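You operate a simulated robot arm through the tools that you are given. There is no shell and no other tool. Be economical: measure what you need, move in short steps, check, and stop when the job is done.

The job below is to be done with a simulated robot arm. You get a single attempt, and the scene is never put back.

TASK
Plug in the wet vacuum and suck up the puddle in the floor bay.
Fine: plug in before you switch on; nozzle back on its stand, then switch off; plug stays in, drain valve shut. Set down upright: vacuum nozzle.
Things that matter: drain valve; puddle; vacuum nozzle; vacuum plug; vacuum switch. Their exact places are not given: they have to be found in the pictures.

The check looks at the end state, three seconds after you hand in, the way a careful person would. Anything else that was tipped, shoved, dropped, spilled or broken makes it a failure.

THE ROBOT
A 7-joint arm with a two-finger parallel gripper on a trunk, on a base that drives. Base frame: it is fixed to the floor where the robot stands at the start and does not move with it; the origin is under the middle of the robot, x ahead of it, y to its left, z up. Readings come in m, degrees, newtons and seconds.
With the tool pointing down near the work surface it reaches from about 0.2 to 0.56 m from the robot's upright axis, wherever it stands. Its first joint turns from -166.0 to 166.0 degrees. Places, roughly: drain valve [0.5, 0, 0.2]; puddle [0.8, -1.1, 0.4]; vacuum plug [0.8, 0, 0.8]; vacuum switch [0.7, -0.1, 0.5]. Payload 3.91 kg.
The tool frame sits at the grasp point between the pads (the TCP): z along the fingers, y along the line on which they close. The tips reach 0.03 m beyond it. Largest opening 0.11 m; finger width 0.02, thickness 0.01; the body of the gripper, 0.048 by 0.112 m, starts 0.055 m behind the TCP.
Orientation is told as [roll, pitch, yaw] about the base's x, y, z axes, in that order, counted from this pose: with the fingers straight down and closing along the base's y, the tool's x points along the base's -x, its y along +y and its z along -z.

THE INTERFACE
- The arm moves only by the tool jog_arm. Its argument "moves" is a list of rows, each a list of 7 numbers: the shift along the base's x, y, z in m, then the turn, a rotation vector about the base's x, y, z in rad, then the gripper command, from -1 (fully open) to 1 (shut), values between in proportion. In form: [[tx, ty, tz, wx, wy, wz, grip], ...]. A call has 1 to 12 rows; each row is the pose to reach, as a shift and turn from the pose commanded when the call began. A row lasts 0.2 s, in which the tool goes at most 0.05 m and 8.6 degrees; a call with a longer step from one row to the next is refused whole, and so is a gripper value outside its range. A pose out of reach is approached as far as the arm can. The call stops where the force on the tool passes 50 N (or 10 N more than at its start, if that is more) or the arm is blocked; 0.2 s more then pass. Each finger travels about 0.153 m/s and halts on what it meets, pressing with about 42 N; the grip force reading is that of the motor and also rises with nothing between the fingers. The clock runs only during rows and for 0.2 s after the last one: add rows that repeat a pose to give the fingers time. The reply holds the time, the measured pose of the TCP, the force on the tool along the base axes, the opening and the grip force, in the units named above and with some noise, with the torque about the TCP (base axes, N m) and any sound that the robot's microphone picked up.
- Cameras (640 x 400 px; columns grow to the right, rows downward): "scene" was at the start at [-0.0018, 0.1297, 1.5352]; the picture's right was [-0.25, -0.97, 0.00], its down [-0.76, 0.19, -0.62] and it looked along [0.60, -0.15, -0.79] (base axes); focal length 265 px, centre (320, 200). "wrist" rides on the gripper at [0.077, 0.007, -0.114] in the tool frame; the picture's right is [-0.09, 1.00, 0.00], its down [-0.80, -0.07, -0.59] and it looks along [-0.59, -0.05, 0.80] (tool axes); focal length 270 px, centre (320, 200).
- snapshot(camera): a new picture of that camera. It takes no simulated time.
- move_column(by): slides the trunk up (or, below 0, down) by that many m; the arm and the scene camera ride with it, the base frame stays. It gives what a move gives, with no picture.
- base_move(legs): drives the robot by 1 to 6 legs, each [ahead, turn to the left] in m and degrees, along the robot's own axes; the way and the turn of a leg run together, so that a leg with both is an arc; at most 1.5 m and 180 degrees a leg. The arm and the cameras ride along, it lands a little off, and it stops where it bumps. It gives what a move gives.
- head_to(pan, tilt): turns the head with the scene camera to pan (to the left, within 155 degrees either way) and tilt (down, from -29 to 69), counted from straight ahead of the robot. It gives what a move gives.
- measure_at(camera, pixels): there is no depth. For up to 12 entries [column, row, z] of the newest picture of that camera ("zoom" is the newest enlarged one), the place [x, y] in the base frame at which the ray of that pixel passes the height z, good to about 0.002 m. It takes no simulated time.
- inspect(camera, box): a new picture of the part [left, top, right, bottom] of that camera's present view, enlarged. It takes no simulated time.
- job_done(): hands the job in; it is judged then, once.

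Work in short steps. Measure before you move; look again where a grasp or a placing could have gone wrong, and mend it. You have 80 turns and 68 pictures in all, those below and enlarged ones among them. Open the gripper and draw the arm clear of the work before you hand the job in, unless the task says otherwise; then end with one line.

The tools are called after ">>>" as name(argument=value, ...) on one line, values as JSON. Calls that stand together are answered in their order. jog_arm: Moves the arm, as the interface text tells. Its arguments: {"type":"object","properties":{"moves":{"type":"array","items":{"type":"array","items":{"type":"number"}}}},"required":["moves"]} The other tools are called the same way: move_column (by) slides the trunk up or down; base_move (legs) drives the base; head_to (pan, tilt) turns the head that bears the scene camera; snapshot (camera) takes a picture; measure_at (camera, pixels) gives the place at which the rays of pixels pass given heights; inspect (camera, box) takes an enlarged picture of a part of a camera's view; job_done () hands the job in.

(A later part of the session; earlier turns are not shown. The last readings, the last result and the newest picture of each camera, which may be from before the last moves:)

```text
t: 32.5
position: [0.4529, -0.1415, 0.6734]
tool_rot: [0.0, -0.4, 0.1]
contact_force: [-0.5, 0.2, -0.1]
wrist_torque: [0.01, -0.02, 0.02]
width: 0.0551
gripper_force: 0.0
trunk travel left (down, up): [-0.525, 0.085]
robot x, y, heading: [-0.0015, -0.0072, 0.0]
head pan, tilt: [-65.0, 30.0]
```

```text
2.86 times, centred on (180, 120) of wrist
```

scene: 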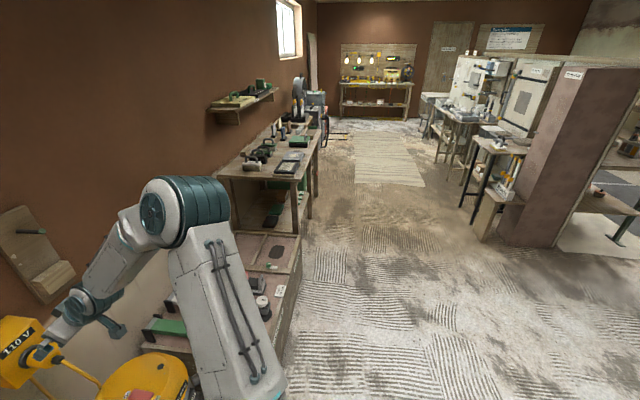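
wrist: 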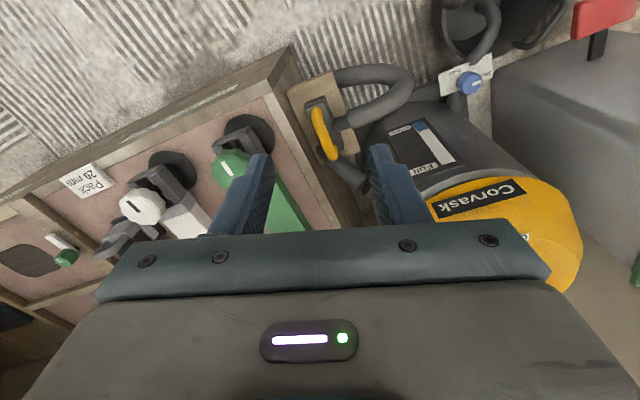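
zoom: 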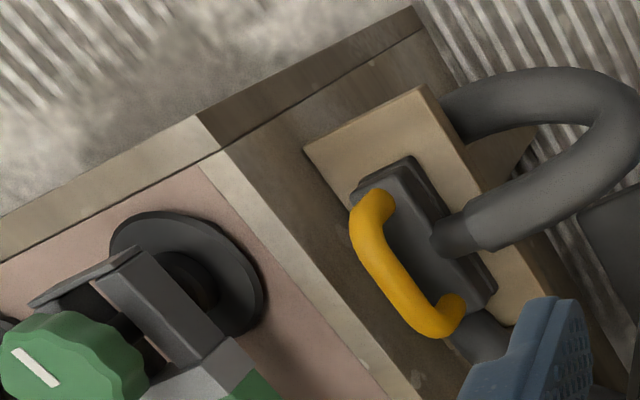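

I measure the same points here: rim corner (220,152), plate corner (305,148), handle (370,205), (450,318), mid (375,262).

>>> measure_at(camera="zoom", pixels=[[220, 152, 0.3], [220, 152, 0.4], [305, 148, 0.2], [305, 148, 0.3], [370, 205, 0.3], [370, 205, 0.4], [445, 320, 0.3], [445, 320, 0.4], [380, 268, 0.3], [380, 268, 0.4], [405, 385, 0.3], [405, 385, 0.4]])

```text
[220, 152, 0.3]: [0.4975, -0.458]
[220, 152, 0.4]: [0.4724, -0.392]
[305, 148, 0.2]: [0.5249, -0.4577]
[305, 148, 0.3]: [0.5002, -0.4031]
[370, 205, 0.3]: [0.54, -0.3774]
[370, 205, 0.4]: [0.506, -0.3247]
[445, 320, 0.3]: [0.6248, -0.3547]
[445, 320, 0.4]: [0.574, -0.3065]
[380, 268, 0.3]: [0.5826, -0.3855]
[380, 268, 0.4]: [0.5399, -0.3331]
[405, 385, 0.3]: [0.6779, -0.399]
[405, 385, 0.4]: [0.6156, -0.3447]
```

Rim top ≈0.369, stand plate ≈0.295, handle bar ≈(0.555,-0.345,0.37), room yawed ≈17°. A station near (0.2,-0.87) reaches both nozzle and puddle without driving while holding the hose; I check the base footprint and the floor behind first.

>>> jog_arm(moves=[[-0.02, 0, 0.04, 0, 0, 0, 0], [-0.04, 0.02, 0.08, 0, 0, 0, 0], [-0.05, 0.05, 0.11, 0, 0, 0, 0], [-0.06, 0.08, 0.15, 0, 0, 0, 0], [-0.06, 0.1, 0.19, 0, 0, 0, 0], [-0.06, 0.12, 0.23, 0, 0, 0, 0]])

>>> head_to(pan=10, tilt=69)

>>> snapshot(camera="scene")

>>> head_to(pan=-120, tilt=50)

>>> snapshot(camera="scene")

```text
refused: row 4 steps farther than a row can; nothing moved
```

```text
t: 34.0
position: [0.4518, -0.1423, 0.6752]
tool_rot: [0.1, -0.3, 0.2]
contact_force: [-0.5, -0.1, 0.2]
wrist_torque: [-0.02, 0.01, -0.02]
width: 0.055
gripper_force: 0.2
trunk travel left (down, up): [-0.525, 0.085]
robot x, y, heading: [-0.002, -0.0023, -0.0]
head pan, tilt: [10.0, 68.8]
```

```text
30 pictures are left
```

scene: 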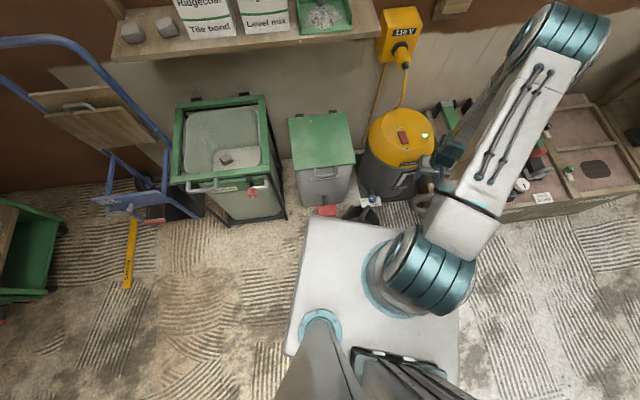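

```text
t: 36.1
position: [0.4525, -0.1429, 0.6741]
tool_rot: [0.2, -0.5, 0.3]
contact_force: [0.9, 0.1, -0.7]
wrist_torque: [0.01, -0.02, 0.02]
width: 0.0549
gripper_force: 0.0
trunk travel left (down, up): [-0.525, 0.085]
robot x, y, heading: [0.0002, -0.0028, -0.2]
head pan, tilt: [-120.0, 50.0]
```

```text
29 pictures are left
```

scene: 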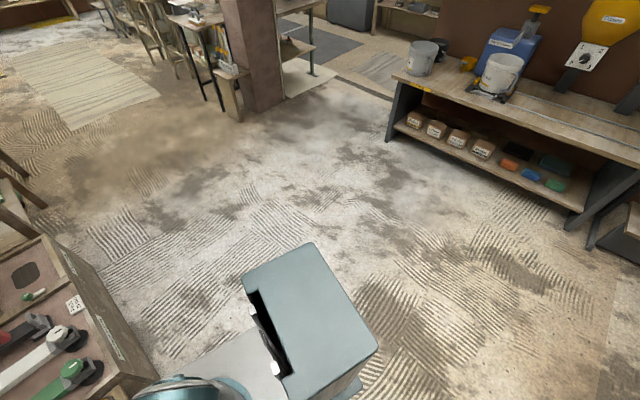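

Floor to the right and behind is clear. I measure the platform extents and the arm's mount with the head looking down.

>>> head_to(pan=-30, tilt=69)

>>> snapshot(camera="scene")

```text
t: 37.8
position: [0.4517, -0.1422, 0.6746]
tool_rot: [0.1, -0.4, 0.2]
contact_force: [-0.2, 0.7, 0.5]
wrist_torque: [0.01, -0.01, -0.03]
width: 0.0551
gripper_force: 0.0
trunk travel left (down, up): [-0.525, 0.085]
robot x, y, heading: [0.0001, -0.0025, 0.0]
head pan, tilt: [-30.0, 68.8]
```

```text
28 pictures are left
```

scene: 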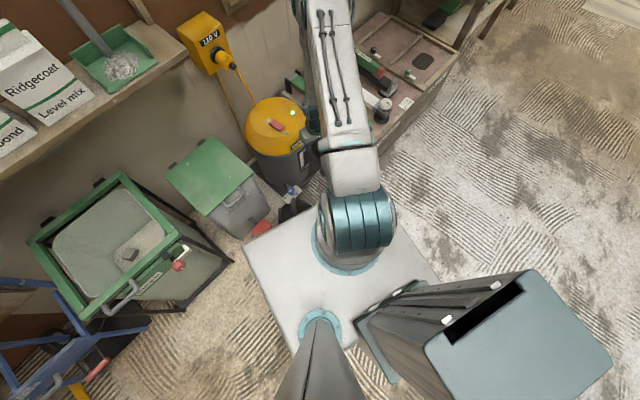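

>>> measure_at(camera="scene", pixels=[[243, 246, 0.15], [243, 246, 0.3], [293, 353, 0.15], [293, 353, 0.3], [437, 276, 0.15], [437, 276, 0.3], [345, 247, 0.15], [345, 247, 0.3], [320, 328, 0.15], [320, 328, 0.3], [305, 205, 0.15]])

```text
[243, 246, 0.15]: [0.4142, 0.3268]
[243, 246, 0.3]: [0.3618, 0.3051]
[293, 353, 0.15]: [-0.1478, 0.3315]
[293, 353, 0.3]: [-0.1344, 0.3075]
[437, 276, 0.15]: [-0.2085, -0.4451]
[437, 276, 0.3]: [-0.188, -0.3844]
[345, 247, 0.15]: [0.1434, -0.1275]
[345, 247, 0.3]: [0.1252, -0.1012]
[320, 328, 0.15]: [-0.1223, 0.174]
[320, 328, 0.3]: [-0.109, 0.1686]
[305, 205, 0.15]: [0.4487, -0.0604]
```

Platform reaches about x=+0.36, y=±0.31; arm mount near (0.11,-0.08). I back off, turn parallel to the bench, drive along, then turn to face it, staying clear of everything.

>>> base_move(legs=[[-0.35, 0], [0, -73], [0.912, 0], [0, 90]])

>>> head_to(pan=0, tilt=55)

>>> snapshot(camera="scene")

```text
t: 51.3
position: [0.3835, -0.8786, 0.6736]
tool_rot: [0.2, -0.4, 15.8]
contact_force: [-0.7, -0.7, 0.3]
wrist_torque: [-0.03, -0.04, 0.0]
width: 0.0548
gripper_force: 0.0
trunk travel left (down, up): [-0.525, 0.085]
robot x, y, heading: [-0.0912, -0.8675, 15.8]
head pan, tilt: [-30.0, 68.8]
```

```text
t: 52.3
position: [0.3843, -0.879, 0.6739]
tool_rot: [0.1, -0.4, 15.8]
contact_force: [0.4, 0.5, -0.5]
wrist_torque: [0.06, 0.01, -0.02]
width: 0.0548
gripper_force: 0.1
trunk travel left (down, up): [-0.525, 0.085]
robot x, y, heading: [-0.0896, -0.8677, 15.7]
head pan, tilt: [0.0, 55.0]
```

```text
27 pictures are left
```

scene: 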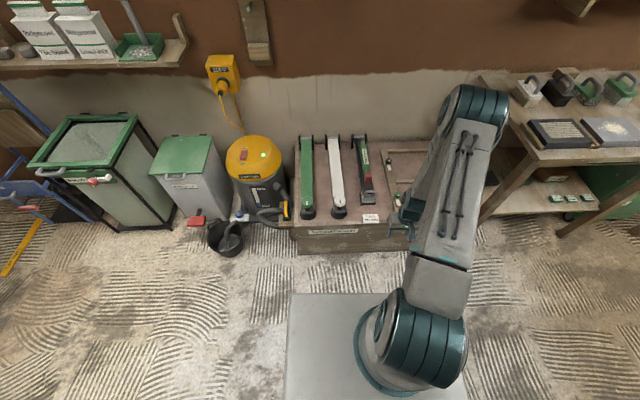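

Position as planned. I verify the gap between platform front and bench in this picture before driving up.

>>> measure_at(camera="scene", pixels=[[300, 254, 0.0], [400, 250, 0.0], [295, 229, 0.369], [400, 224, 0.369], [293, 293, 0.3], [350, 293, 0.3]])

```text
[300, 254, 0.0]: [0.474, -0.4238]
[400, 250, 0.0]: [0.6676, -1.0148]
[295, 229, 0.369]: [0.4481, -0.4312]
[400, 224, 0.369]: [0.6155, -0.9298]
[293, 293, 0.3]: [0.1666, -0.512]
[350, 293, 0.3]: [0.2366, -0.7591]
```

Gap is about 0.32 m; I drive ahead 0.26.

>>> base_move(legs=[[0.26, 1]])

>>> snapshot(camera="wrist")

```text
t: 54.1
position: [0.6277, -0.7963, 0.6741]
tool_rot: [0.1, -0.5, 17.2]
contact_force: [0.1, 0.2, -0.3]
wrist_torque: [0.0, 0.0, 0.02]
width: 0.0555
gripper_force: 0.1
trunk travel left (down, up): [-0.525, 0.085]
robot x, y, heading: [0.1543, -0.7961, 17.1]
head pan, tilt: [0.0, 55.0]
```

```text
26 pictures are left
```

wrist: 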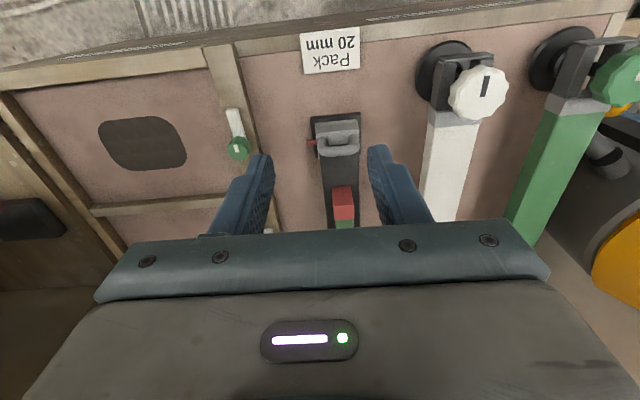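

I measure the puddle outline here, at floor heights 0.25 and 0.3.

>>> measure_at(camera="wrist", pixels=[[143, 144, 0.3], [143, 144, 0.34], [100, 144, 0.3], [187, 144, 0.3], [143, 117, 0.3], [143, 171, 0.3], [235, 115, 0.33], [237, 148, 0.33]])

>>> inspect(camera="wrist", box=[0, 50, 270, 230])

```text
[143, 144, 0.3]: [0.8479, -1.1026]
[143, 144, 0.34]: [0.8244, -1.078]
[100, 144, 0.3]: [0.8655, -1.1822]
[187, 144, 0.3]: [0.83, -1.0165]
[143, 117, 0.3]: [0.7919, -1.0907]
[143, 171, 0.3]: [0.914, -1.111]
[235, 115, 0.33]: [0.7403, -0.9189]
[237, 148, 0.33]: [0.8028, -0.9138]
```

```text
2.22 times, centred on (135, 140) of wrist
```

zoom: 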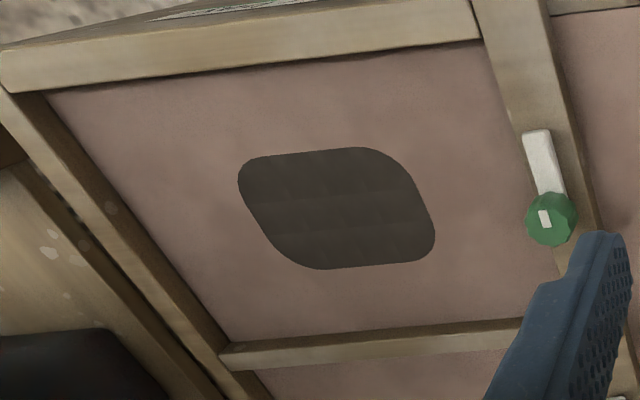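

The room-aligned yaw (17.2°) suits the handle. I move the hand over to the nozzle at safe height.

>>> jog_arm(moves=[[-0.008, 0.044, 0.02, 0, 0, 0, 0.1], [-0.016, 0.088, 0.03, 0, 0, 0, 0.1], [-0.024, 0.132, 0.03, 0, 0, 0, 0.1], [-0.032, 0.176, 0.03, 0, 0, 0, 0.1], [-0.04, 0.22, 0.03, 0, 0, 0, 0.1], [-0.048, 0.264, 0.03, 0, 0, 0, 0.1], [-0.056, 0.308, 0.03, 0, 0, 0, 0.1], [-0.064, 0.352, 0.03, 0, 0, 0, 0.1], [-0.074, 0.39, 0.03, 0, 0, 0, 0.1], [-0.11, 0.42, 0.02, 0, 0, 0, 0.1], [-0.15, 0.43, 0.01, 0, 0, 0, 0.1]])

>>> snapshot(camera="wrist")

```text
t: 56.5
position: [0.4748, -0.3629, 0.6821]
tool_rot: [0.1, -0.3, 17.2]
contact_force: [-0.6, 0.1, 0.6]
wrist_torque: [0.01, 0.0, 0.0]
width: 0.0494
gripper_force: 0.0
trunk travel left (down, up): [-0.525, 0.085]
robot x, y, heading: [0.1548, -0.7931, 16.9]
head pan, tilt: [0.0, 55.0]
```

```text
24 pictures are left
```

wrist: 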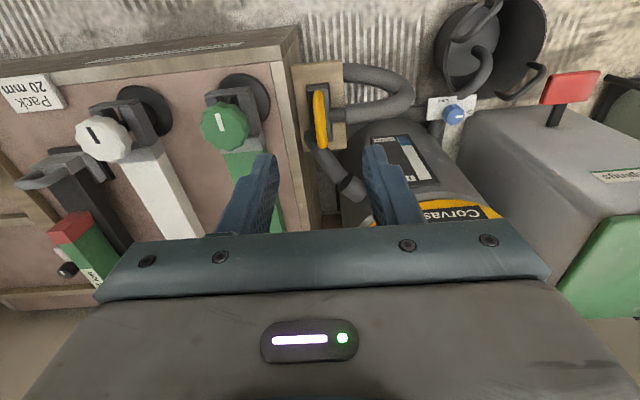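

Handle runs (318,93)–(322,147), well aligned with the tool. I measure its position at z≈0.37.

>>> measure_at(camera="wrist", pixels=[[318, 94, 0.35], [322, 146, 0.35], [319, 120, 0.375], [319, 120, 0.36], [312, 150, 0.369], [276, 64, 0.369]])

>>> move_column(by=-0.2)

```text
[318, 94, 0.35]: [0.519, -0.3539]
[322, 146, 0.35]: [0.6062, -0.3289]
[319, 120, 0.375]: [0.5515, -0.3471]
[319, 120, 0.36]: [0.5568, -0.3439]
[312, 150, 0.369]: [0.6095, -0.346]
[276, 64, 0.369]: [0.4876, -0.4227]
```

```text
t: 58.7
position: [0.4753, -0.3618, 0.4821]
tool_rot: [0.0, -0.4, 17.1]
contact_force: [0.0, 0.2, 0.3]
wrist_torque: [0.01, 0.0, -0.04]
width: 0.0496
gripper_force: 0.0
trunk travel left (down, up): [-0.325, 0.285]
robot x, y, heading: [0.1511, -0.7938, 17.0]
head pan, tilt: [0.0, 55.0]
```

Handle mid ≈ (0.556,-0.344). I move over it at z 0.48 and lower to 0.42, then look.

>>> jog_arm(moves=[[0.04, 0.009, 0, 0, 0, 0, 0.1], [0.081, 0.018, 0, 0, 0, 0, 0.1], [0.081, 0.018, -0.03, 0, 0, 0, 0.1], [0.081, 0.018, -0.055, 0, 0, 0, 0.1]])

>>> snapshot(camera="wrist")

```text
t: 59.7
position: [0.5561, -0.3438, 0.4261]
tool_rot: [0.2, -0.4, 17.2]
contact_force: [0.1, -0.2, 0.7]
wrist_torque: [0.0, -0.02, -0.03]
width: 0.0494
gripper_force: 0.1
trunk travel left (down, up): [-0.325, 0.285]
robot x, y, heading: [0.1549, -0.7952, 17.2]
head pan, tilt: [0.0, 55.0]
```

```text
23 pictures are left
```

wrist: 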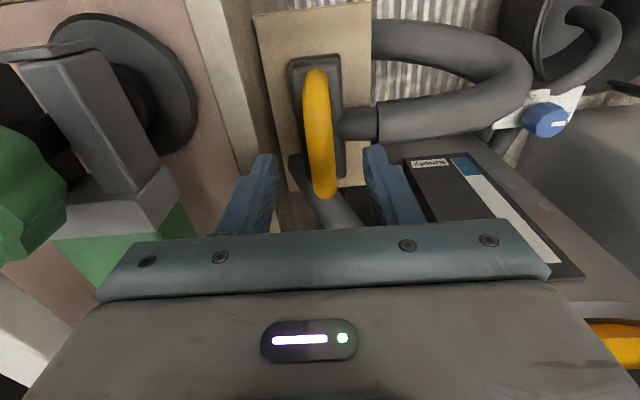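

>>> measure_at(camera="wrist", pixels=[[316, 75, 0.35], [325, 192, 0.35], [318, 130, 0.37], [318, 130, 0.36]])

```text
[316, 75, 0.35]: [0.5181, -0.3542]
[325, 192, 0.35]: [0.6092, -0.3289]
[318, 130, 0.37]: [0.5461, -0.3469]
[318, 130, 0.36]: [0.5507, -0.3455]
```

Consistent. I lower to z≈0.372 and close on the bar.

>>> jog_arm(moves=[[0.003, 0.001, -0.02, 0, 0, 0, 0.1], [0.005, 0.001, -0.04, 0, 0, 0, 0.1], [0.005, 0.001, -0.048, 0, 0, 0, 0.1], [0.005, 0.001, -0.054, 0, 0, 0, 0.1], [0.005, 0.001, -0.054, 0, 0, 0, 1], [0.005, 0.001, -0.054, 0, 0, 0, 1], [0.005, 0.001, -0.054, 0, 0, 0, 1]])

>>> snapshot(camera="wrist")

```text
t: 61.3
position: [0.5605, -0.3429, 0.3722]
tool_rot: [0.0, -0.3, 17.2]
contact_force: [0.6, 0.9, 1.0]
wrist_torque: [0.01, 0.03, 0.01]
width: 0.017
gripper_force: 42.3
trunk travel left (down, up): [-0.325, 0.285]
robot x, y, heading: [0.155, -0.7955, 17.0]
head pan, tilt: [0.0, 55.0]
```

```text
22 pictures are left
```

wrist: 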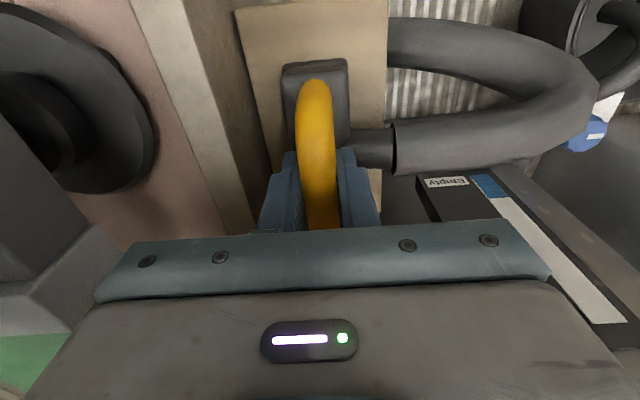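

Held firmly (0.017 wide); home pose is (0.5605,-0.3429,0.3722). I lift straight up.

>>> jog_arm(moves=[[0, 0, 0.015, 0, 0, 0, 1], [0, 0, 0.03, 0, 0, 0, 1], [0, 0, 0.06, 0, 0, 0, 1], [0, 0, 0.1, 0, 0, 0, 1], [0, 0, 0.14, 0, 0, 0, 1], [0, 0, 0.18, 0, 0, 0, 1], [0, 0, 0.22, 0, 0, 0, 1]])

>>> snapshot(camera="wrist")

>>> snapshot(camera="scene")

```text
t: 62.9
position: [0.5611, -0.346, 0.592]
tool_rot: [0.0, -0.2, 17.2]
contact_force: [0.8, 0.9, 1.2]
wrist_torque: [0.02, 0.03, -0.03]
width: 0.0
gripper_force: 37.8
trunk travel left (down, up): [-0.325, 0.285]
robot x, y, heading: [0.154, -0.7949, 16.7]
head pan, tilt: [0.0, 55.0]
```

```text
21 pictures are left
```

wrist: 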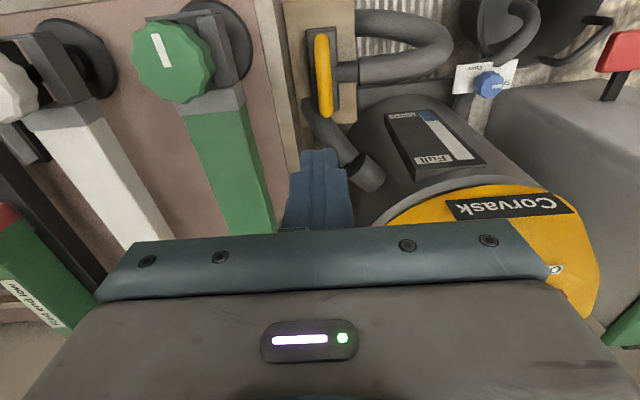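

```text
20 pictures are left
```

scene: 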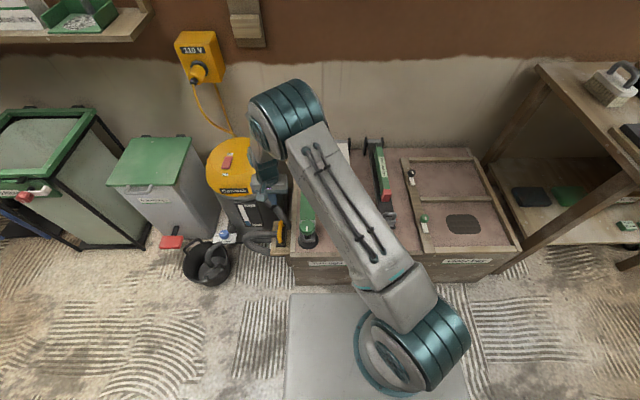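

The fingers slipped off (width 0): I gripped too high; the nozzle still sits on its stand. I re-measure the handle for a lower grasp.

>>> measure_at(camera="wrist", pixels=[[321, 38, 0.35], [327, 115, 0.35], [322, 75, 0.36], [322, 75, 0.34]])

>>> inspect(camera="wrist", box=[260, 0, 400, 140])

```text
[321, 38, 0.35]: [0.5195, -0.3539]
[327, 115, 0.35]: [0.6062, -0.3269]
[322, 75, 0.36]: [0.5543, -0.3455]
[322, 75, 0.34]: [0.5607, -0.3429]
```

```text
2.86 times, centred on (330, 70) of wrist
```

zoom: 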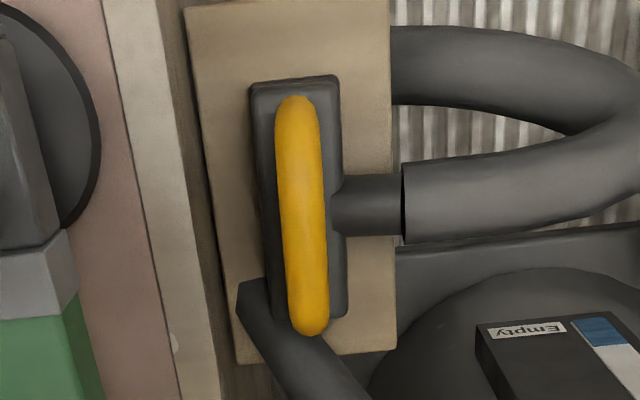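

Undisturbed. I descend again with fingers at 0.05, going slowly to z≈0.345 under force guard, then close.

>>> jog_arm(moves=[[0, 0.002, -0.04, 0, 0, 0, 0.1], [0, 0.004, -0.08, 0, 0, 0, 0.1], [0, 0.004, -0.125, 0, 0, 0, 0.1], [0, 0.004, -0.17, 0, 0, 0, 0.1], [0, 0.004, -0.21, 0, 0, 0, 0.1], [0, 0.004, -0.22, 0, 0, 0, 0.1], [0, 0.004, -0.226, 0, 0, 0, 0.1], [0, 0.004, -0.232, 0, 0, 0, 0.1], [0, 0.004, -0.238, 0, 0, 0, 0.1], [0, 0.004, -0.244, 0, 0, 0, 0.1]])

>>> jog_arm(moves=[[0, 0, 0, 0, 0, 0, 1], [0, 0, 0, 0, 0, 0, 1], [0, 0, 0, 0, 0, 0, 1]])

>>> inspect(camera="wrist", box=[220, 20, 420, 240])

```text
t: 65.1
position: [0.5613, -0.3401, 0.3485]
tool_rot: [0.1, -0.4, 17.0]
contact_force: [0.2, 0.0, 0.2]
wrist_torque: [0.01, 0.01, 0.0]
width: 0.0494
gripper_force: 0.1
trunk travel left (down, up): [-0.325, 0.285]
robot x, y, heading: [0.153, -0.7949, 17.0]
head pan, tilt: [0.0, 55.0]
```

```text
t: 65.9
position: [0.5634, -0.3397, 0.3488]
tool_rot: [0.1, -0.4, 17.2]
contact_force: [0.0, 0.1, 0.2]
wrist_torque: [-0.02, 0.03, 0.02]
width: 0.0372
gripper_force: 41.6
trunk travel left (down, up): [-0.325, 0.285]
robot x, y, heading: [0.1534, -0.7938, 17.1]
head pan, tilt: [0.0, 55.0]
```

```text
1.82 times, centred on (320, 130) of wrist
```

zoom: 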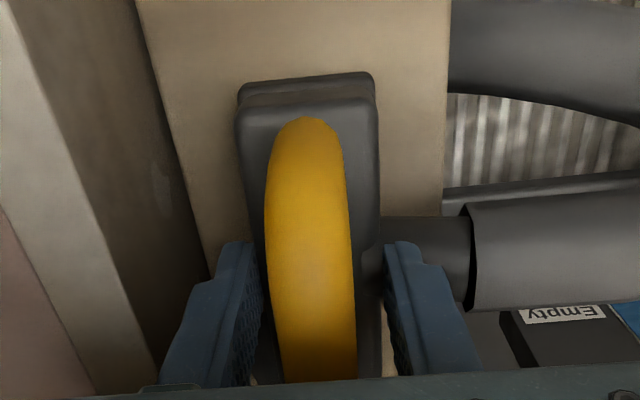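

The tips now clamp the nozzle's black block (0.037 wide). I reopen slightly, go 8 mm lower for better purchase, close and lift a little.

>>> jog_arm(moves=[[0, 0, 0, 0, 0, 0, 0.1], [0, 0, -0.004, 0, 0, 0, 0.1], [0, 0, -0.008, 0, 0, 0, 0.1], [0, 0, -0.008, 0, 0, 0, 1], [0, 0, -0.008, 0, 0, 0, 1], [0, 0, -0.008, 0, 0, 0, 1]])

>>> jog_arm(moves=[[0, 0, 0.01, 0, 0, 0, 1], [0, 0, 0.02, 0, 0, 0, 1], [0, 0, 0.04, 0, 0, 0, 1], [0, 0, 0.06, 0, 0, 0, 1]])

>>> snapshot(camera="wrist")

```text
t: 67.3
position: [0.5619, -0.3392, 0.3413]
tool_rot: [0.0, -0.3, 17.2]
contact_force: [0.0, -1.8, 3.9]
wrist_torque: [-0.23, 0.01, -0.02]
width: 0.0396
gripper_force: 42.0
trunk travel left (down, up): [-0.325, 0.285]
robot x, y, heading: [0.1539, -0.7927, 17.0]
head pan, tilt: [0.0, 55.0]
```

```text
t: 68.3
position: [0.5613, -0.3375, 0.4004]
tool_rot: [0.1, -0.4, 17.2]
contact_force: [0.1, 0.6, -2.3]
wrist_torque: [0.01, -0.01, -0.03]
width: 0.0396
gripper_force: 42.4
trunk travel left (down, up): [-0.325, 0.285]
robot x, y, heading: [0.1524, -0.7951, 17.1]
head pan, tilt: [0.0, 55.0]
```

```text
17 pictures are left
```

wrist: 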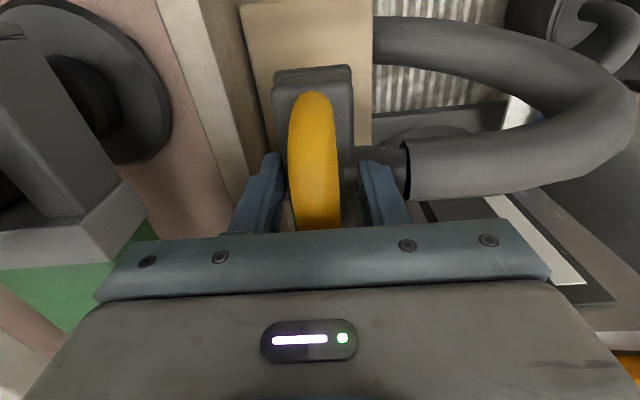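

The nozzle is held and lifted. I raise it to z≈0.57 and carry it along the bench toward the puddle in two legs.

>>> jog_arm(moves=[[0, 0, 0.045, 0, 0, 0, 1], [0, 0, 0.09, 0, 0, 0, 1], [0, 0, 0.135, 0, 0, 0, 1], [0, 0, 0.17, 0, 0, 0, 1], [0.012, -0.035, 0.17, 0, 0, 0, 1], [0.026, -0.075, 0.17, 0, 0, 0, 1], [0.04, -0.115, 0.17, 0, 0, 0, 1], [0.054, -0.155, 0.17, 0, 0, 0, 1], [0.068, -0.195, 0.17, 0, 0, 0, 1], [0.082, -0.235, 0.17, 0, 0, 0, 1], [0.096, -0.275, 0.17, 0, 0, 0, 1], [0.11, -0.315, 0.17, 0, 0, 0, 1]])

>>> snapshot(camera="wrist")

```text
t: 70.9
position: [0.6703, -0.6545, 0.5722]
tool_rot: [0.1, -0.4, 17.2]
contact_force: [0.2, 0.1, -2.5]
wrist_torque: [-0.01, 0.01, 0.0]
width: 0.0396
gripper_force: 42.2
trunk travel left (down, up): [-0.325, 0.285]
robot x, y, heading: [0.1544, -0.797, 16.9]
head pan, tilt: [0.0, 55.0]
```

```text
16 pictures are left
```

wrist: 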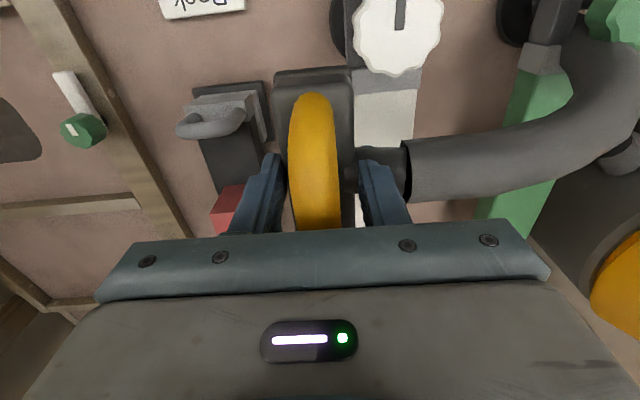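

Good; the hose follows with little force. I continue to above the puddle.

>>> jog_arm(moves=[[0.014, -0.04, 0, 0, 0, 0, 1], [0.028, -0.08, 0, 0, 0, 0, 1], [0.042, -0.12, 0, 0, 0, 0, 1], [0.056, -0.16, 0, 0, 0, 0, 1], [0.07, -0.2, 0, 0, 0, 0, 1], [0.084, -0.24, 0, 0, 0, 0, 1], [0.098, -0.28, 0, 0, 0, 0, 1], [0.11, -0.32, 0, 0, 0, 0, 1], [0.115, -0.35, 0, 0, 0, 0, 1]])

>>> snapshot(camera="wrist")

```text
t: 72.9
position: [0.785, -1.008, 0.5733]
tool_rot: [0.1, -0.5, 17.1]
contact_force: [0.3, -0.4, -2.5]
wrist_torque: [0.02, 0.01, 0.02]
width: 0.0395
gripper_force: 42.2
trunk travel left (down, up): [-0.325, 0.285]
robot x, y, heading: [0.1545, -0.7936, 17.2]
head pan, tilt: [0.0, 55.0]
```

```text
15 pictures are left
```

wrist: 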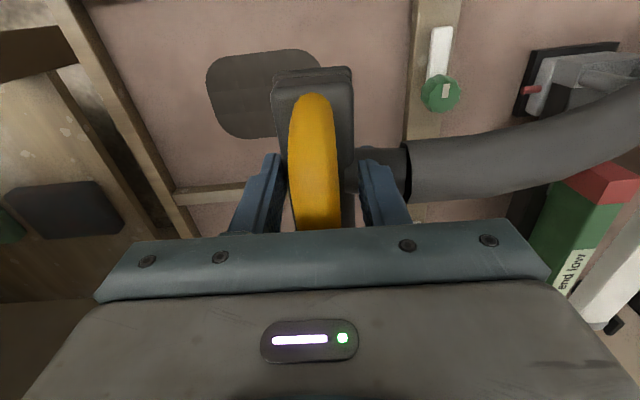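

I measure the puddle again from here to fix the bay-floor height.

>>> measure_at(camera="wrist", pixels=[[207, 85, 0.3], [207, 85, 0.35], [290, 51, 0.3], [290, 51, 0.35], [245, 138, 0.3], [245, 138, 0.35], [208, 68, 0.3], [320, 66, 0.3]])

```text
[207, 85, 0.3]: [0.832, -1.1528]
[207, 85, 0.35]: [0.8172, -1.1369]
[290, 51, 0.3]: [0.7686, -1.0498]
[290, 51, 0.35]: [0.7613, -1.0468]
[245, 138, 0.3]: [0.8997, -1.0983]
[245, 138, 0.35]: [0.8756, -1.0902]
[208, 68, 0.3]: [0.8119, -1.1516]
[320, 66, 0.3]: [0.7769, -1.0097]
```

Floor ≈0.345; puddle centre ≈ (0.820,-1.063), spanning ±0.07 along the bench and ±0.05 in depth. I lower the nozzle at its near end gently until contact.

>>> jog_arm(moves=[[0.018, -0.004, -0.04, 0, 0, 0, 1], [0.018, -0.004, -0.08, 0, 0, 0, 1], [0.018, -0.004, -0.12, 0, 0, 0, 1], [0.018, -0.004, -0.15, 0, 0, 0, 1], [0.018, -0.004, -0.16, 0, 0, 0, 1], [0.018, -0.004, -0.165, 0, 0, 0, 1], [0.018, -0.004, -0.17, 0, 0, 0, 1], [0.018, -0.004, -0.175, 0, 0, 0, 1], [0.018, -0.004, -0.18, 0, 0, 0, 1]])

>>> snapshot(camera="wrist")

```text
t: 74.8
position: [0.8056, -1.0102, 0.4011]
tool_rot: [-0.2, -0.5, 17.2]
contact_force: [-4.8, 2.9, 25.5]
wrist_torque: [-0.09, 1.09, -0.08]
width: 0.0395
gripper_force: 42.3
trunk travel left (down, up): [-0.325, 0.285]
robot x, y, heading: [0.1593, -0.7933, 16.9]
head pan, tilt: [0.0, 55.0]
stopped in row 9: the force on the tool passed its limit (the readings are from after the stop); the commanded pose is now the measured one
```

```text
14 pictures are left
```

wrist: 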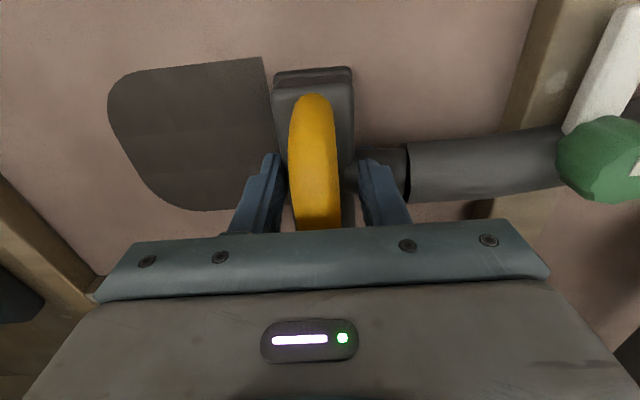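

The water is being drawn away where the nozzle stands. I ease up 3 mm and sweep slowly across the rest toward the left of the picture.

>>> jog_arm(moves=[[0, 0, 0.003, 0, 0, 0, 1], [0.004, -0.014, 0.003, 0, 0, 0, 1], [0.009, -0.029, 0.003, 0, 0, 0, 1], [0.013, -0.043, 0.003, 0, 0, 0, 1], [0.0175, -0.057, 0.003, 0, 0, 0, 1], [0.022, -0.072, 0.003, 0, 0, 0, 1], [0.026, -0.086, 0.003, 0, 0, 0, 1], [0.031, -0.1, 0.003, 0, 0, 0, 1], [0.035, -0.115, 0.003, 0, 0, 0, 1], [0.038, -0.125, 0.003, 0, 0, 0, 1], [0.038, -0.125, 0.003, 0, 0, 0, 1]])

>>> snapshot(camera="wrist")

```text
t: 77.2
position: [0.8096, -1.1096, 0.4066]
tool_rot: [0.2, -0.3, 17.1]
contact_force: [0.4, 0.4, -2.4]
wrist_torque: [-0.01, 0.0, 0.04]
width: 0.0393
gripper_force: 41.7
out of reach, approached as far as the arm can: row 6, 7, 8, 9, 10, 11
trunk travel left (down, up): [-0.325, 0.285]
robot x, y, heading: [0.155, -0.7977, 17.0]
head pan, tilt: [0.0, 55.0]
```

```text
13 pictures are left
```

wrist: 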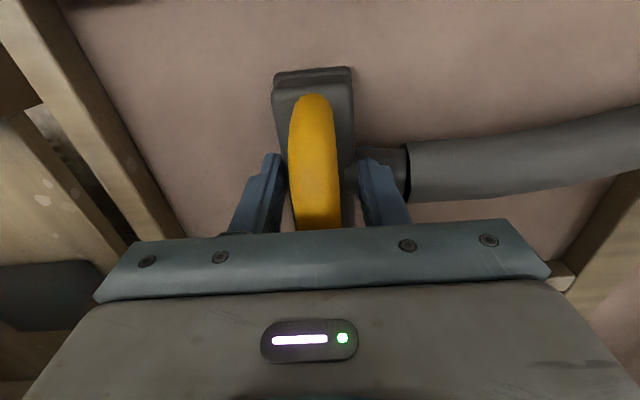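

No water is visible beside the nozzle. I lift and back off to check that nothing is left behind it.

>>> jog_arm(moves=[[0, 0.01, 0.04, 0, 0, 0, 1], [-0.01, 0.03, 0.08, 0, 0, 0, 1], [-0.02, 0.06, 0.11, 0, 0, 0, 1], [-0.03, 0.1, 0.13, 0, 0, 0, 1], [-0.04, 0.13, 0.15, 0, 0, 0, 1], [-0.05, 0.17, 0.165, 0, 0, 0, 1]])

>>> snapshot(camera="wrist")

>>> inspect(camera="scene", box=[380, 120, 540, 300])

```text
t: 78.7
position: [0.8955, -1.0044, 0.5445]
tool_rot: [0.2, -0.2, 17.2]
contact_force: [0.0, 0.7, -2.1]
wrist_torque: [0.01, -0.02, -0.03]
width: 0.0391
gripper_force: 42.1
out of reach, approached as far as the arm can: row 1, 2, 3, 4, 5, 6
trunk travel left (down, up): [-0.325, 0.285]
robot x, y, heading: [0.1548, -0.7939, 17.0]
head pan, tilt: [0.0, 55.0]
```

```text
12 pictures are left
```

wrist: 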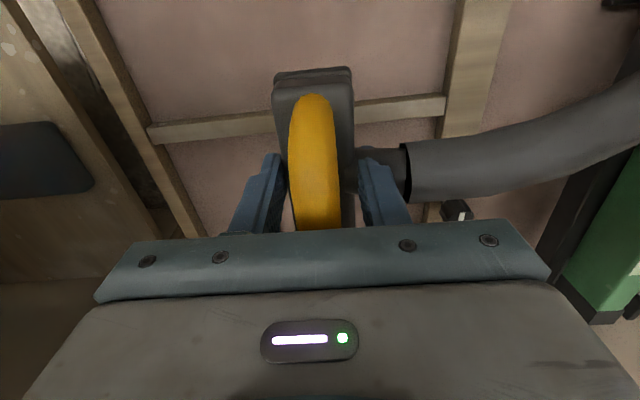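

```text
2.22 times, centred on (460, 210) of scene
```

zoom: 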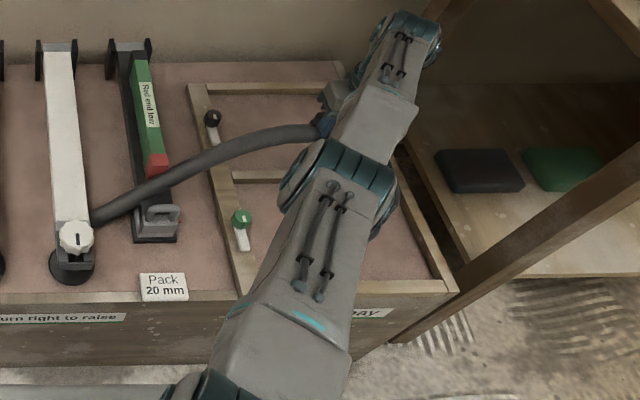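

The arm drifted into an awkward posture ("out of reach"). I send a hold command at the present command to see where it settles.

>>> jog_arm(moves=[[0, 0, 0, 0, 0, 0, 1], [0, 0, 0, 0, 0, 0, 1], [0, 0, 0, 0, 0, 0, 1]])

```text
t: 79.5
position: [0.896, -1.0049, 0.5443]
tool_rot: [0.2, -0.3, 17.2]
contact_force: [-0.9, -0.1, -2.6]
wrist_torque: [0.02, 0.01, -0.02]
width: 0.0394
gripper_force: 41.9
trunk travel left (down, up): [-0.325, 0.285]
robot x, y, heading: [0.153, -0.7934, 16.9]
head pan, tilt: [0.0, 55.0]
```

It holds steadily. I bring it back toward the robot in small steps.

>>> jog_arm(moves=[[-0.02, 0, 0.005, 0, 0, 0, 1], [-0.04, 0, 0.01, 0, 0, 0, 1], [-0.06, 0, 0.015, 0, 0, 0, 1]])

```text
t: 80.2
position: [0.8919, -1.0161, 0.5485]
tool_rot: [0.1, -0.4, 17.2]
contact_force: [0.5, -0.2, -2.0]
wrist_torque: [0.02, 0.0, 0.03]
width: 0.0393
gripper_force: 42.5
out of reach, approached as far as the arm can: row 1, 2, 3
trunk travel left (down, up): [-0.325, 0.285]
robot x, y, heading: [0.1553, -0.7906, 16.9]
head pan, tilt: [0.0, 55.0]
```

Still limited by some joint. I try moving up and toward +y, the way it came from.

>>> jog_arm(moves=[[0, 0.02, 0.03, 0, 0, 0, 1], [0, 0.04, 0.06, 0, 0, 0, 1], [0, 0.07, 0.09, 0, 0, 0, 1]])

```text
t: 81.0
position: [0.9218, -0.9484, 0.6393]
tool_rot: [0.3, -0.2, 17.2]
contact_force: [-0.1, 0.2, -1.6]
wrist_torque: [0.0, -0.01, 0.02]
width: 0.0393
gripper_force: 42.1
out of reach, approached as far as the arm can: row 1, 2, 3
trunk travel left (down, up): [-0.325, 0.285]
robot x, y, heading: [0.1537, -0.792, 16.9]
head pan, tilt: [0.0, 55.0]
```

The radius can't shrink in this posture. I test whether a yaw change frees it, in small steps.

>>> jog_arm(moves=[[0, 0, 0, 0, 0, -0.1, 1], [-0.02, 0, 0, 0, 0, -0.2, 1], [-0.04, 0, 0, 0, 0, -0.3, 1]])

```text
t: 81.8
position: [0.9196, -0.9565, 0.6351]
tool_rot: [0.1, -0.1, 0.0]
contact_force: [0.5, 0.5, -3.0]
wrist_torque: [-0.02, 0.01, 0.0]
width: 0.0393
gripper_force: 41.9
out of reach, approached as far as the arm can: row 2, 3
trunk travel left (down, up): [-0.325, 0.285]
robot x, y, heading: [0.1562, -0.7912, 17.0]
head pan, tilt: [0.0, 55.0]
```

The limit eases at lower TCP relative to the shoulder, so I raise the column and then jog down and inward.

>>> move_column(by=0.2)

>>> jog_arm(moves=[[0, 0, -0.03, 0, 0, 0, 1], [0, 0, -0.06, 0, 0, 0, 1], [-0.02, 0, -0.09, 0, 0, 0, 1], [-0.04, 0, -0.12, 0, 0, 0, 1], [-0.06, 0, -0.15, 0, 0, 0, 1], [-0.08, 0, -0.18, 0, 0, 0, 1]])

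>>> snapshot(camera="scene")

```text
t: 84.0
position: [0.9211, -0.9558, 0.8346]
tool_rot: [0.2, -0.3, 0.0]
contact_force: [0.1, 1.7, -2.4]
wrist_torque: [-0.01, 0.02, -0.03]
width: 0.0394
gripper_force: 42.2
trunk travel left (down, up): [-0.525, 0.085]
robot x, y, heading: [0.1553, -0.798, 17.1]
head pan, tilt: [0.0, 55.0]
```

```text
t: 85.4
position: [0.8783, -0.9646, 0.6375]
tool_rot: [0.1, -0.3, 0.0]
contact_force: [0.8, 0.2, -1.8]
wrist_torque: [0.02, 0.04, 0.04]
width: 0.0394
gripper_force: 42.0
out of reach, approached as far as the arm can: row 2, 3, 4, 5, 6
trunk travel left (down, up): [-0.525, 0.085]
robot x, y, heading: [0.1562, -0.796, 17.0]
head pan, tilt: [0.0, 55.0]
```

```text
10 pictures are left
```

scene: 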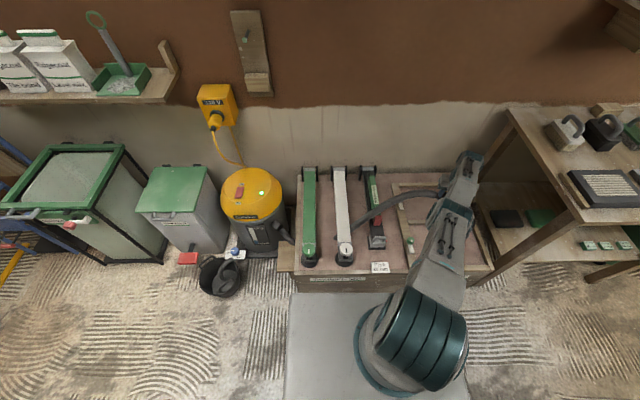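

The arm appears stretched straight (elbow singular). I command a large inward retreat with some downward motion to make the elbow fold.

>>> jog_arm(moves=[[-0.04, 0.01, 0, 0, 0, 0, 1], [-0.08, 0.02, 0, 0, 0, 0, 1], [-0.12, 0.03, 0, 0, 0, 0, 1], [-0.16, 0.04, 0, 0, 0, 0, 1], [-0.2, 0.05, 0, 0, 0, 0, 1], [-0.24, 0.06, 0, 0, 0, 0, 1], [-0.24, 0.06, 0, 0, 0, 0, 1]])

```text
t: 87.0
position: [0.8459, -0.9677, 0.5641]
tool_rot: [0.2, -0.2, 0.0]
contact_force: [-0.7, 0.4, -2.5]
wrist_torque: [-0.03, 0.01, -0.01]
width: 0.0396
gripper_force: 41.9
out of reach, approached as far as the arm can: row 1, 2, 3, 4, 5, 6, 7
trunk travel left (down, up): [-0.525, 0.085]
robot x, y, heading: [0.1548, -0.796, 17.1]
head pan, tilt: [0.0, 55.0]
```

I test whether outward motion is possible, which tells whether the arm is truly straight.

>>> jog_arm(moves=[[0.02, -0.004, 0.02, 0, 0, 0, 1], [0.04, -0.008, 0.04, 0, 0, 0, 1]])

>>> inspect(camera="scene", box=[330, 130, 530, 400])

```text
t: 87.6
position: [0.8638, -0.9743, 0.6063]
tool_rot: [0.1, -0.2, -0.1]
contact_force: [0.6, 0.2, -1.1]
wrist_torque: [0.03, 0.01, 0.03]
width: 0.0395
gripper_force: 42.0
out of reach, approached as far as the arm can: row 1, 2
trunk travel left (down, up): [-0.525, 0.085]
robot x, y, heading: [0.1549, -0.7976, 17.0]
head pan, tilt: [0.0, 55.0]
```

```text
1.48 times, centred on (430, 265) of scene
```

zoom: 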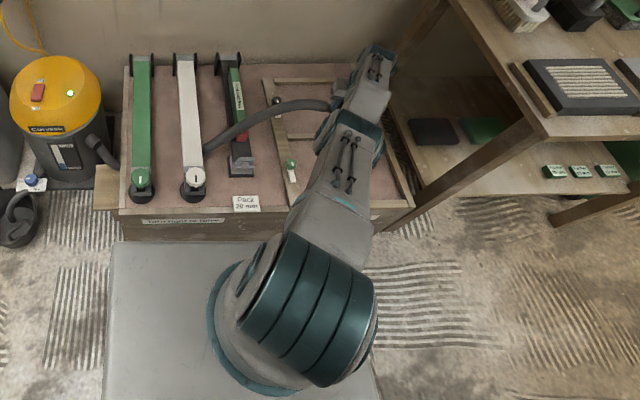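

It is stretched straight. I try small steps tangent-downward and just slightly inward, the direction in which the elbow should flex.

>>> jog_arm(moves=[[-0.012, 0.002, -0.017, 0, 0, 0, 1], [-0.024, 0.005, -0.034, 0, 0, 0, 1], [-0.036, 0.007, -0.051, 0, 0, 0, 1], [-0.05, 0.01, -0.066, 0, 0, 0, 1]])

>>> jog_arm(moves=[[0.005, -0.001, 0.02, 0, 0, 0, 1], [0.008, -0.002, 0.04, 0, 0, 0, 1], [0.005, -0.003, 0.06, 0, 0, 0, 1], [0, 0, 0.08, 0, 0, 0, 1]])

```text
t: 88.6
position: [0.8271, -0.9727, 0.5313]
tool_rot: [0.1, -0.2, -0.1]
contact_force: [-0.2, 0.1, -1.5]
wrist_torque: [-0.03, 0.01, -0.01]
width: 0.0392
gripper_force: 42.4
out of reach, approached as far as the arm can: row 1, 2, 3, 4
trunk travel left (down, up): [-0.525, 0.085]
robot x, y, heading: [0.1593, -0.7948, 16.9]
head pan, tilt: [0.0, 55.0]
```

```text
t: 89.6
position: [0.8561, -0.9838, 0.5957]
tool_rot: [0.2, -0.2, 0.1]
contact_force: [0.9, 0.4, -1.9]
wrist_torque: [-0.01, -0.02, 0.0]
width: 0.0393
gripper_force: 41.9
out of reach, approached as far as the arm can: row 1, 2, 3, 4
trunk travel left (down, up): [-0.525, 0.085]
robot x, y, heading: [0.155, -0.7953, 16.9]
head pan, tilt: [0.0, 55.0]
```

Pure translations leave the elbow pinned. Pitching the tool toward the robot about the wrist should make the elbow flex, so I combine that with an inward move.

>>> jog_arm(moves=[[-0.032, 0.008, 0.002, 0.034, 0.136, 0, 1], [-0.068, 0.017, 0.008, 0.068, 0.272, 0, 1], [-0.109, 0.027, 0.018, 0.102, 0.407, 0, 1], [-0.146, 0.036, 0.018, 0.102, 0.407, 0, 1], [-0.18, 0.045, 0.018, 0.102, 0.407, 0, 1]])

```text
t: 90.8
position: [0.7582, -0.9614, 0.5747]
tool_rot: [6.2, 23.1, 1.2]
contact_force: [-0.5, 0.2, -1.9]
wrist_torque: [-0.02, -0.01, -0.01]
width: 0.0391
gripper_force: 41.6
out of reach, approached as far as the arm can: row 1, 2, 3, 4, 5
trunk travel left (down, up): [-0.525, 0.085]
robot x, y, heading: [0.1577, -0.7943, 17.1]
head pan, tilt: [0.0, 55.0]
```

No release. I try the opposite pitching direction (fingers outward), which tests the other elbow sign.

>>> jog_arm(moves=[[0.022, -0.005, 0, -0.034, -0.136, 0, 1], [0.044, -0.01, 0, -0.068, -0.272, 0, 1], [0.066, -0.015, 0, -0.102, -0.407, 0, 1], [0.086, -0.02, 0.002, -0.136, -0.543, 0, 1], [0.104, -0.025, 0.008, -0.17, -0.679, 0, 1], [0.12, -0.03, 0.02, -0.204, -0.815, 0, 1]])

```text
t: 92.2
position: [0.9201, -1.0076, 0.5783]
tool_rot: [-6.1, -23.6, 1.4]
contact_force: [-0.2, -0.4, -2.6]
wrist_torque: [-0.01, 0.0, 0.01]
width: 0.0395
gripper_force: 42.2
out of reach, approached as far as the arm can: row 1, 2, 3, 4, 5, 6
trunk travel left (down, up): [-0.525, 0.085]
robot x, y, heading: [0.1526, -0.7936, 16.8]
head pan, tilt: [0.0, 55.0]
```

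The straight arm can still follow its sphere, and by luck the nozzle's stand lies on it: radius 0.574 from the arm axis, reachable by swinging round and lowering the column ≈0.22. I level the tool and swing along the arc toward the stand.

>>> jog_arm(moves=[[-0.027, 0.009, -0.003, 0.034, 0.136, 0, 1], [-0.053, 0.018, -0.007, 0.068, 0.272, 0, 1], [-0.08, 0.0276, -0.01, 0.102, 0.407, 0, 1], [-0.071, 0.0718, -0.01, 0.102, 0.407, 0, 1], [-0.0653, 0.1161, -0.01, 0.102, 0.407, 0, 1], [-0.063, 0.1608, -0.01, 0.102, 0.407, 0, 1], [-0.0642, 0.2054, -0.01, 0.102, 0.407, 0, 1], [-0.0689, 0.2499, -0.01, 0.102, 0.407, 0, 1], [-0.077, 0.2939, -0.01, 0.102, 0.407, 0, 1], [-0.0884, 0.3371, -0.01, 0.102, 0.407, 0, 1], [-0.1032, 0.3793, -0.01, 0.102, 0.407, 0, 1], [-0.1212, 0.4202, -0.01, 0.102, 0.407, 0, 1]])

```text
t: 94.8
position: [0.8357, -0.5758, 0.5475]
tool_rot: [0.2, -0.3, 0.1]
contact_force: [0.1, 0.0, -2.0]
wrist_torque: [0.01, -0.01, 0.03]
width: 0.0392
gripper_force: 42.0
out of reach, approached as far as the arm can: row 2, 4, 5, 6, 7, 8, 9, 10, 11, 12
trunk travel left (down, up): [-0.525, 0.085]
robot x, y, heading: [0.1552, -0.7933, 17.1]
head pan, tilt: [0.0, 55.0]
```

Refitting the sphere gives the arm axis ≈ (0.157,-0.785), length 0.787 about TCP-height 0.893. I raise the column fully and swing on to the azimuth of the stand at radius ≈0.70, outside the bench end.

>>> move_column(by=0.083)

>>> jog_arm(moves=[[-0.019, 0.038, 0, 0, 0, 0.033, 1], [-0.035, 0.078, 0, 0, 0, 0.067, 1], [-0.054, 0.116, 0, 0, 0, 0.1, 1], [-0.075, 0.154, 0, 0, 0, 0.133, 1], [-0.098, 0.19, 0, 0, 0, 0.167, 1], [-0.123, 0.225, 0, 0, 0, 0.2, 1], [-0.151, 0.258, 0, 0, 0, 0.233, 1], [-0.18, 0.289, 0, 0, 0, 0.267, 1], [-0.204, 0.312, 0, 0, 0, 0.3, 1]])

```text
t: 96.0
position: [0.8363, -0.5772, 0.6306]
tool_rot: [0.1, -0.2, 0.0]
contact_force: [0.2, -0.8, -2.6]
wrist_torque: [0.0, 0.01, 0.03]
width: 0.0394
gripper_force: 42.0
trunk travel left (down, up): [-0.608, 0.002]
robot x, y, heading: [0.1568, -0.793, 17.3]
head pan, tilt: [0.0, 55.0]
```

```text
t: 98.0
position: [0.6294, -0.2695, 0.6316]
tool_rot: [0.1, -0.2, 17.2]
contact_force: [-0.2, 0.0, -2.2]
wrist_torque: [0.02, -0.02, 0.01]
width: 0.0397
gripper_force: 42.0
out of reach, approached as far as the arm can: row 1, 2, 3, 7, 8, 9
trunk travel left (down, up): [-0.608, 0.002]
robot x, y, heading: [0.1557, -0.7966, 17.0]
head pan, tilt: [0.0, 55.0]
```

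Very close to target. Now I follow the sphere inward and down to above the stand (0.562,-0.340).

>>> jog_arm(moves=[[-0.0135, -0.014, -0.038, 0, 0, 0, 1], [-0.0275, -0.029, -0.072, 0, 0, 0, 1], [-0.041, -0.043, -0.102, 0, 0, 0, 1], [-0.0545, -0.057, -0.129, 0, 0, 0, 1], [-0.0674, -0.0705, -0.152, 0, 0, 0, 1], [-0.0674, -0.0705, -0.152, 0, 0, 0, 1]])

>>> snapshot(camera="wrist")

```text
t: 99.4
position: [0.5607, -0.3443, 0.4848]
tool_rot: [0.2, -0.2, 17.2]
contact_force: [0.4, -0.6, -1.9]
wrist_torque: [-0.02, 0.01, -0.01]
width: 0.0393
gripper_force: 42.1
out of reach, approached as far as the arm can: row 5, 6
trunk travel left (down, up): [-0.608, 0.002]
robot x, y, heading: [0.156, -0.7933, 17.2]
head pan, tilt: [0.0, 55.0]
```

```text
8 pictures are left
```

wrist: 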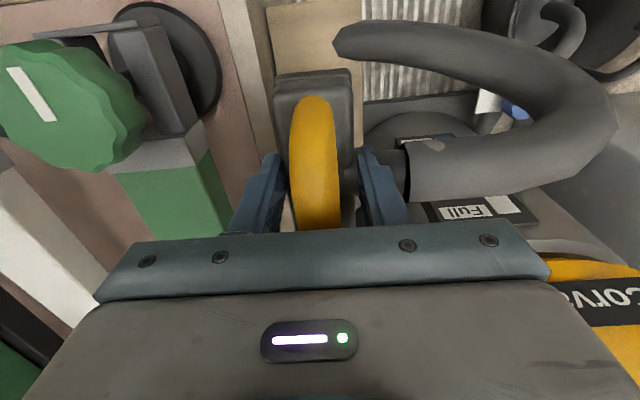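

2–4 mm off in y; I correct that and lower with the column most of the way, then read the pose.

>>> jog_arm(moves=[[0.001, 0.0045, 0.004, 0, 0, 0, 1], [0.001, 0.0045, 0.004, 0, 0, 0, 1]])

>>> move_column(by=-0.13)

>>> snapshot(camera="wrist")

```text
t: 100.0
position: [0.5614, -0.3379, 0.4896]
tool_rot: [0.1, -0.2, 17.2]
contact_force: [-0.1, -0.1, -2.7]
wrist_torque: [0.01, 0.03, -0.01]
width: 0.0393
gripper_force: 41.9
trunk travel left (down, up): [-0.608, 0.002]
robot x, y, heading: [0.1512, -0.7938, 16.8]
head pan, tilt: [0.0, 55.0]
```

```text
t: 101.6
position: [0.5602, -0.3376, 0.36]
tool_rot: [0.0, -0.3, 17.3]
contact_force: [0.7, -0.3, -2.1]
wrist_torque: [0.03, -0.02, 0.02]
width: 0.0394
gripper_force: 42.2
trunk travel left (down, up): [-0.478, 0.132]
robot x, y, heading: [0.1561, -0.7943, 17.1]
head pan, tilt: [0.0, 55.0]
```

```text
7 pictures are left
```

wrist: 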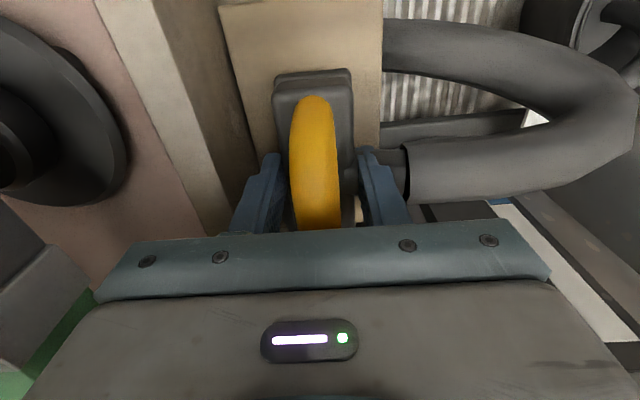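

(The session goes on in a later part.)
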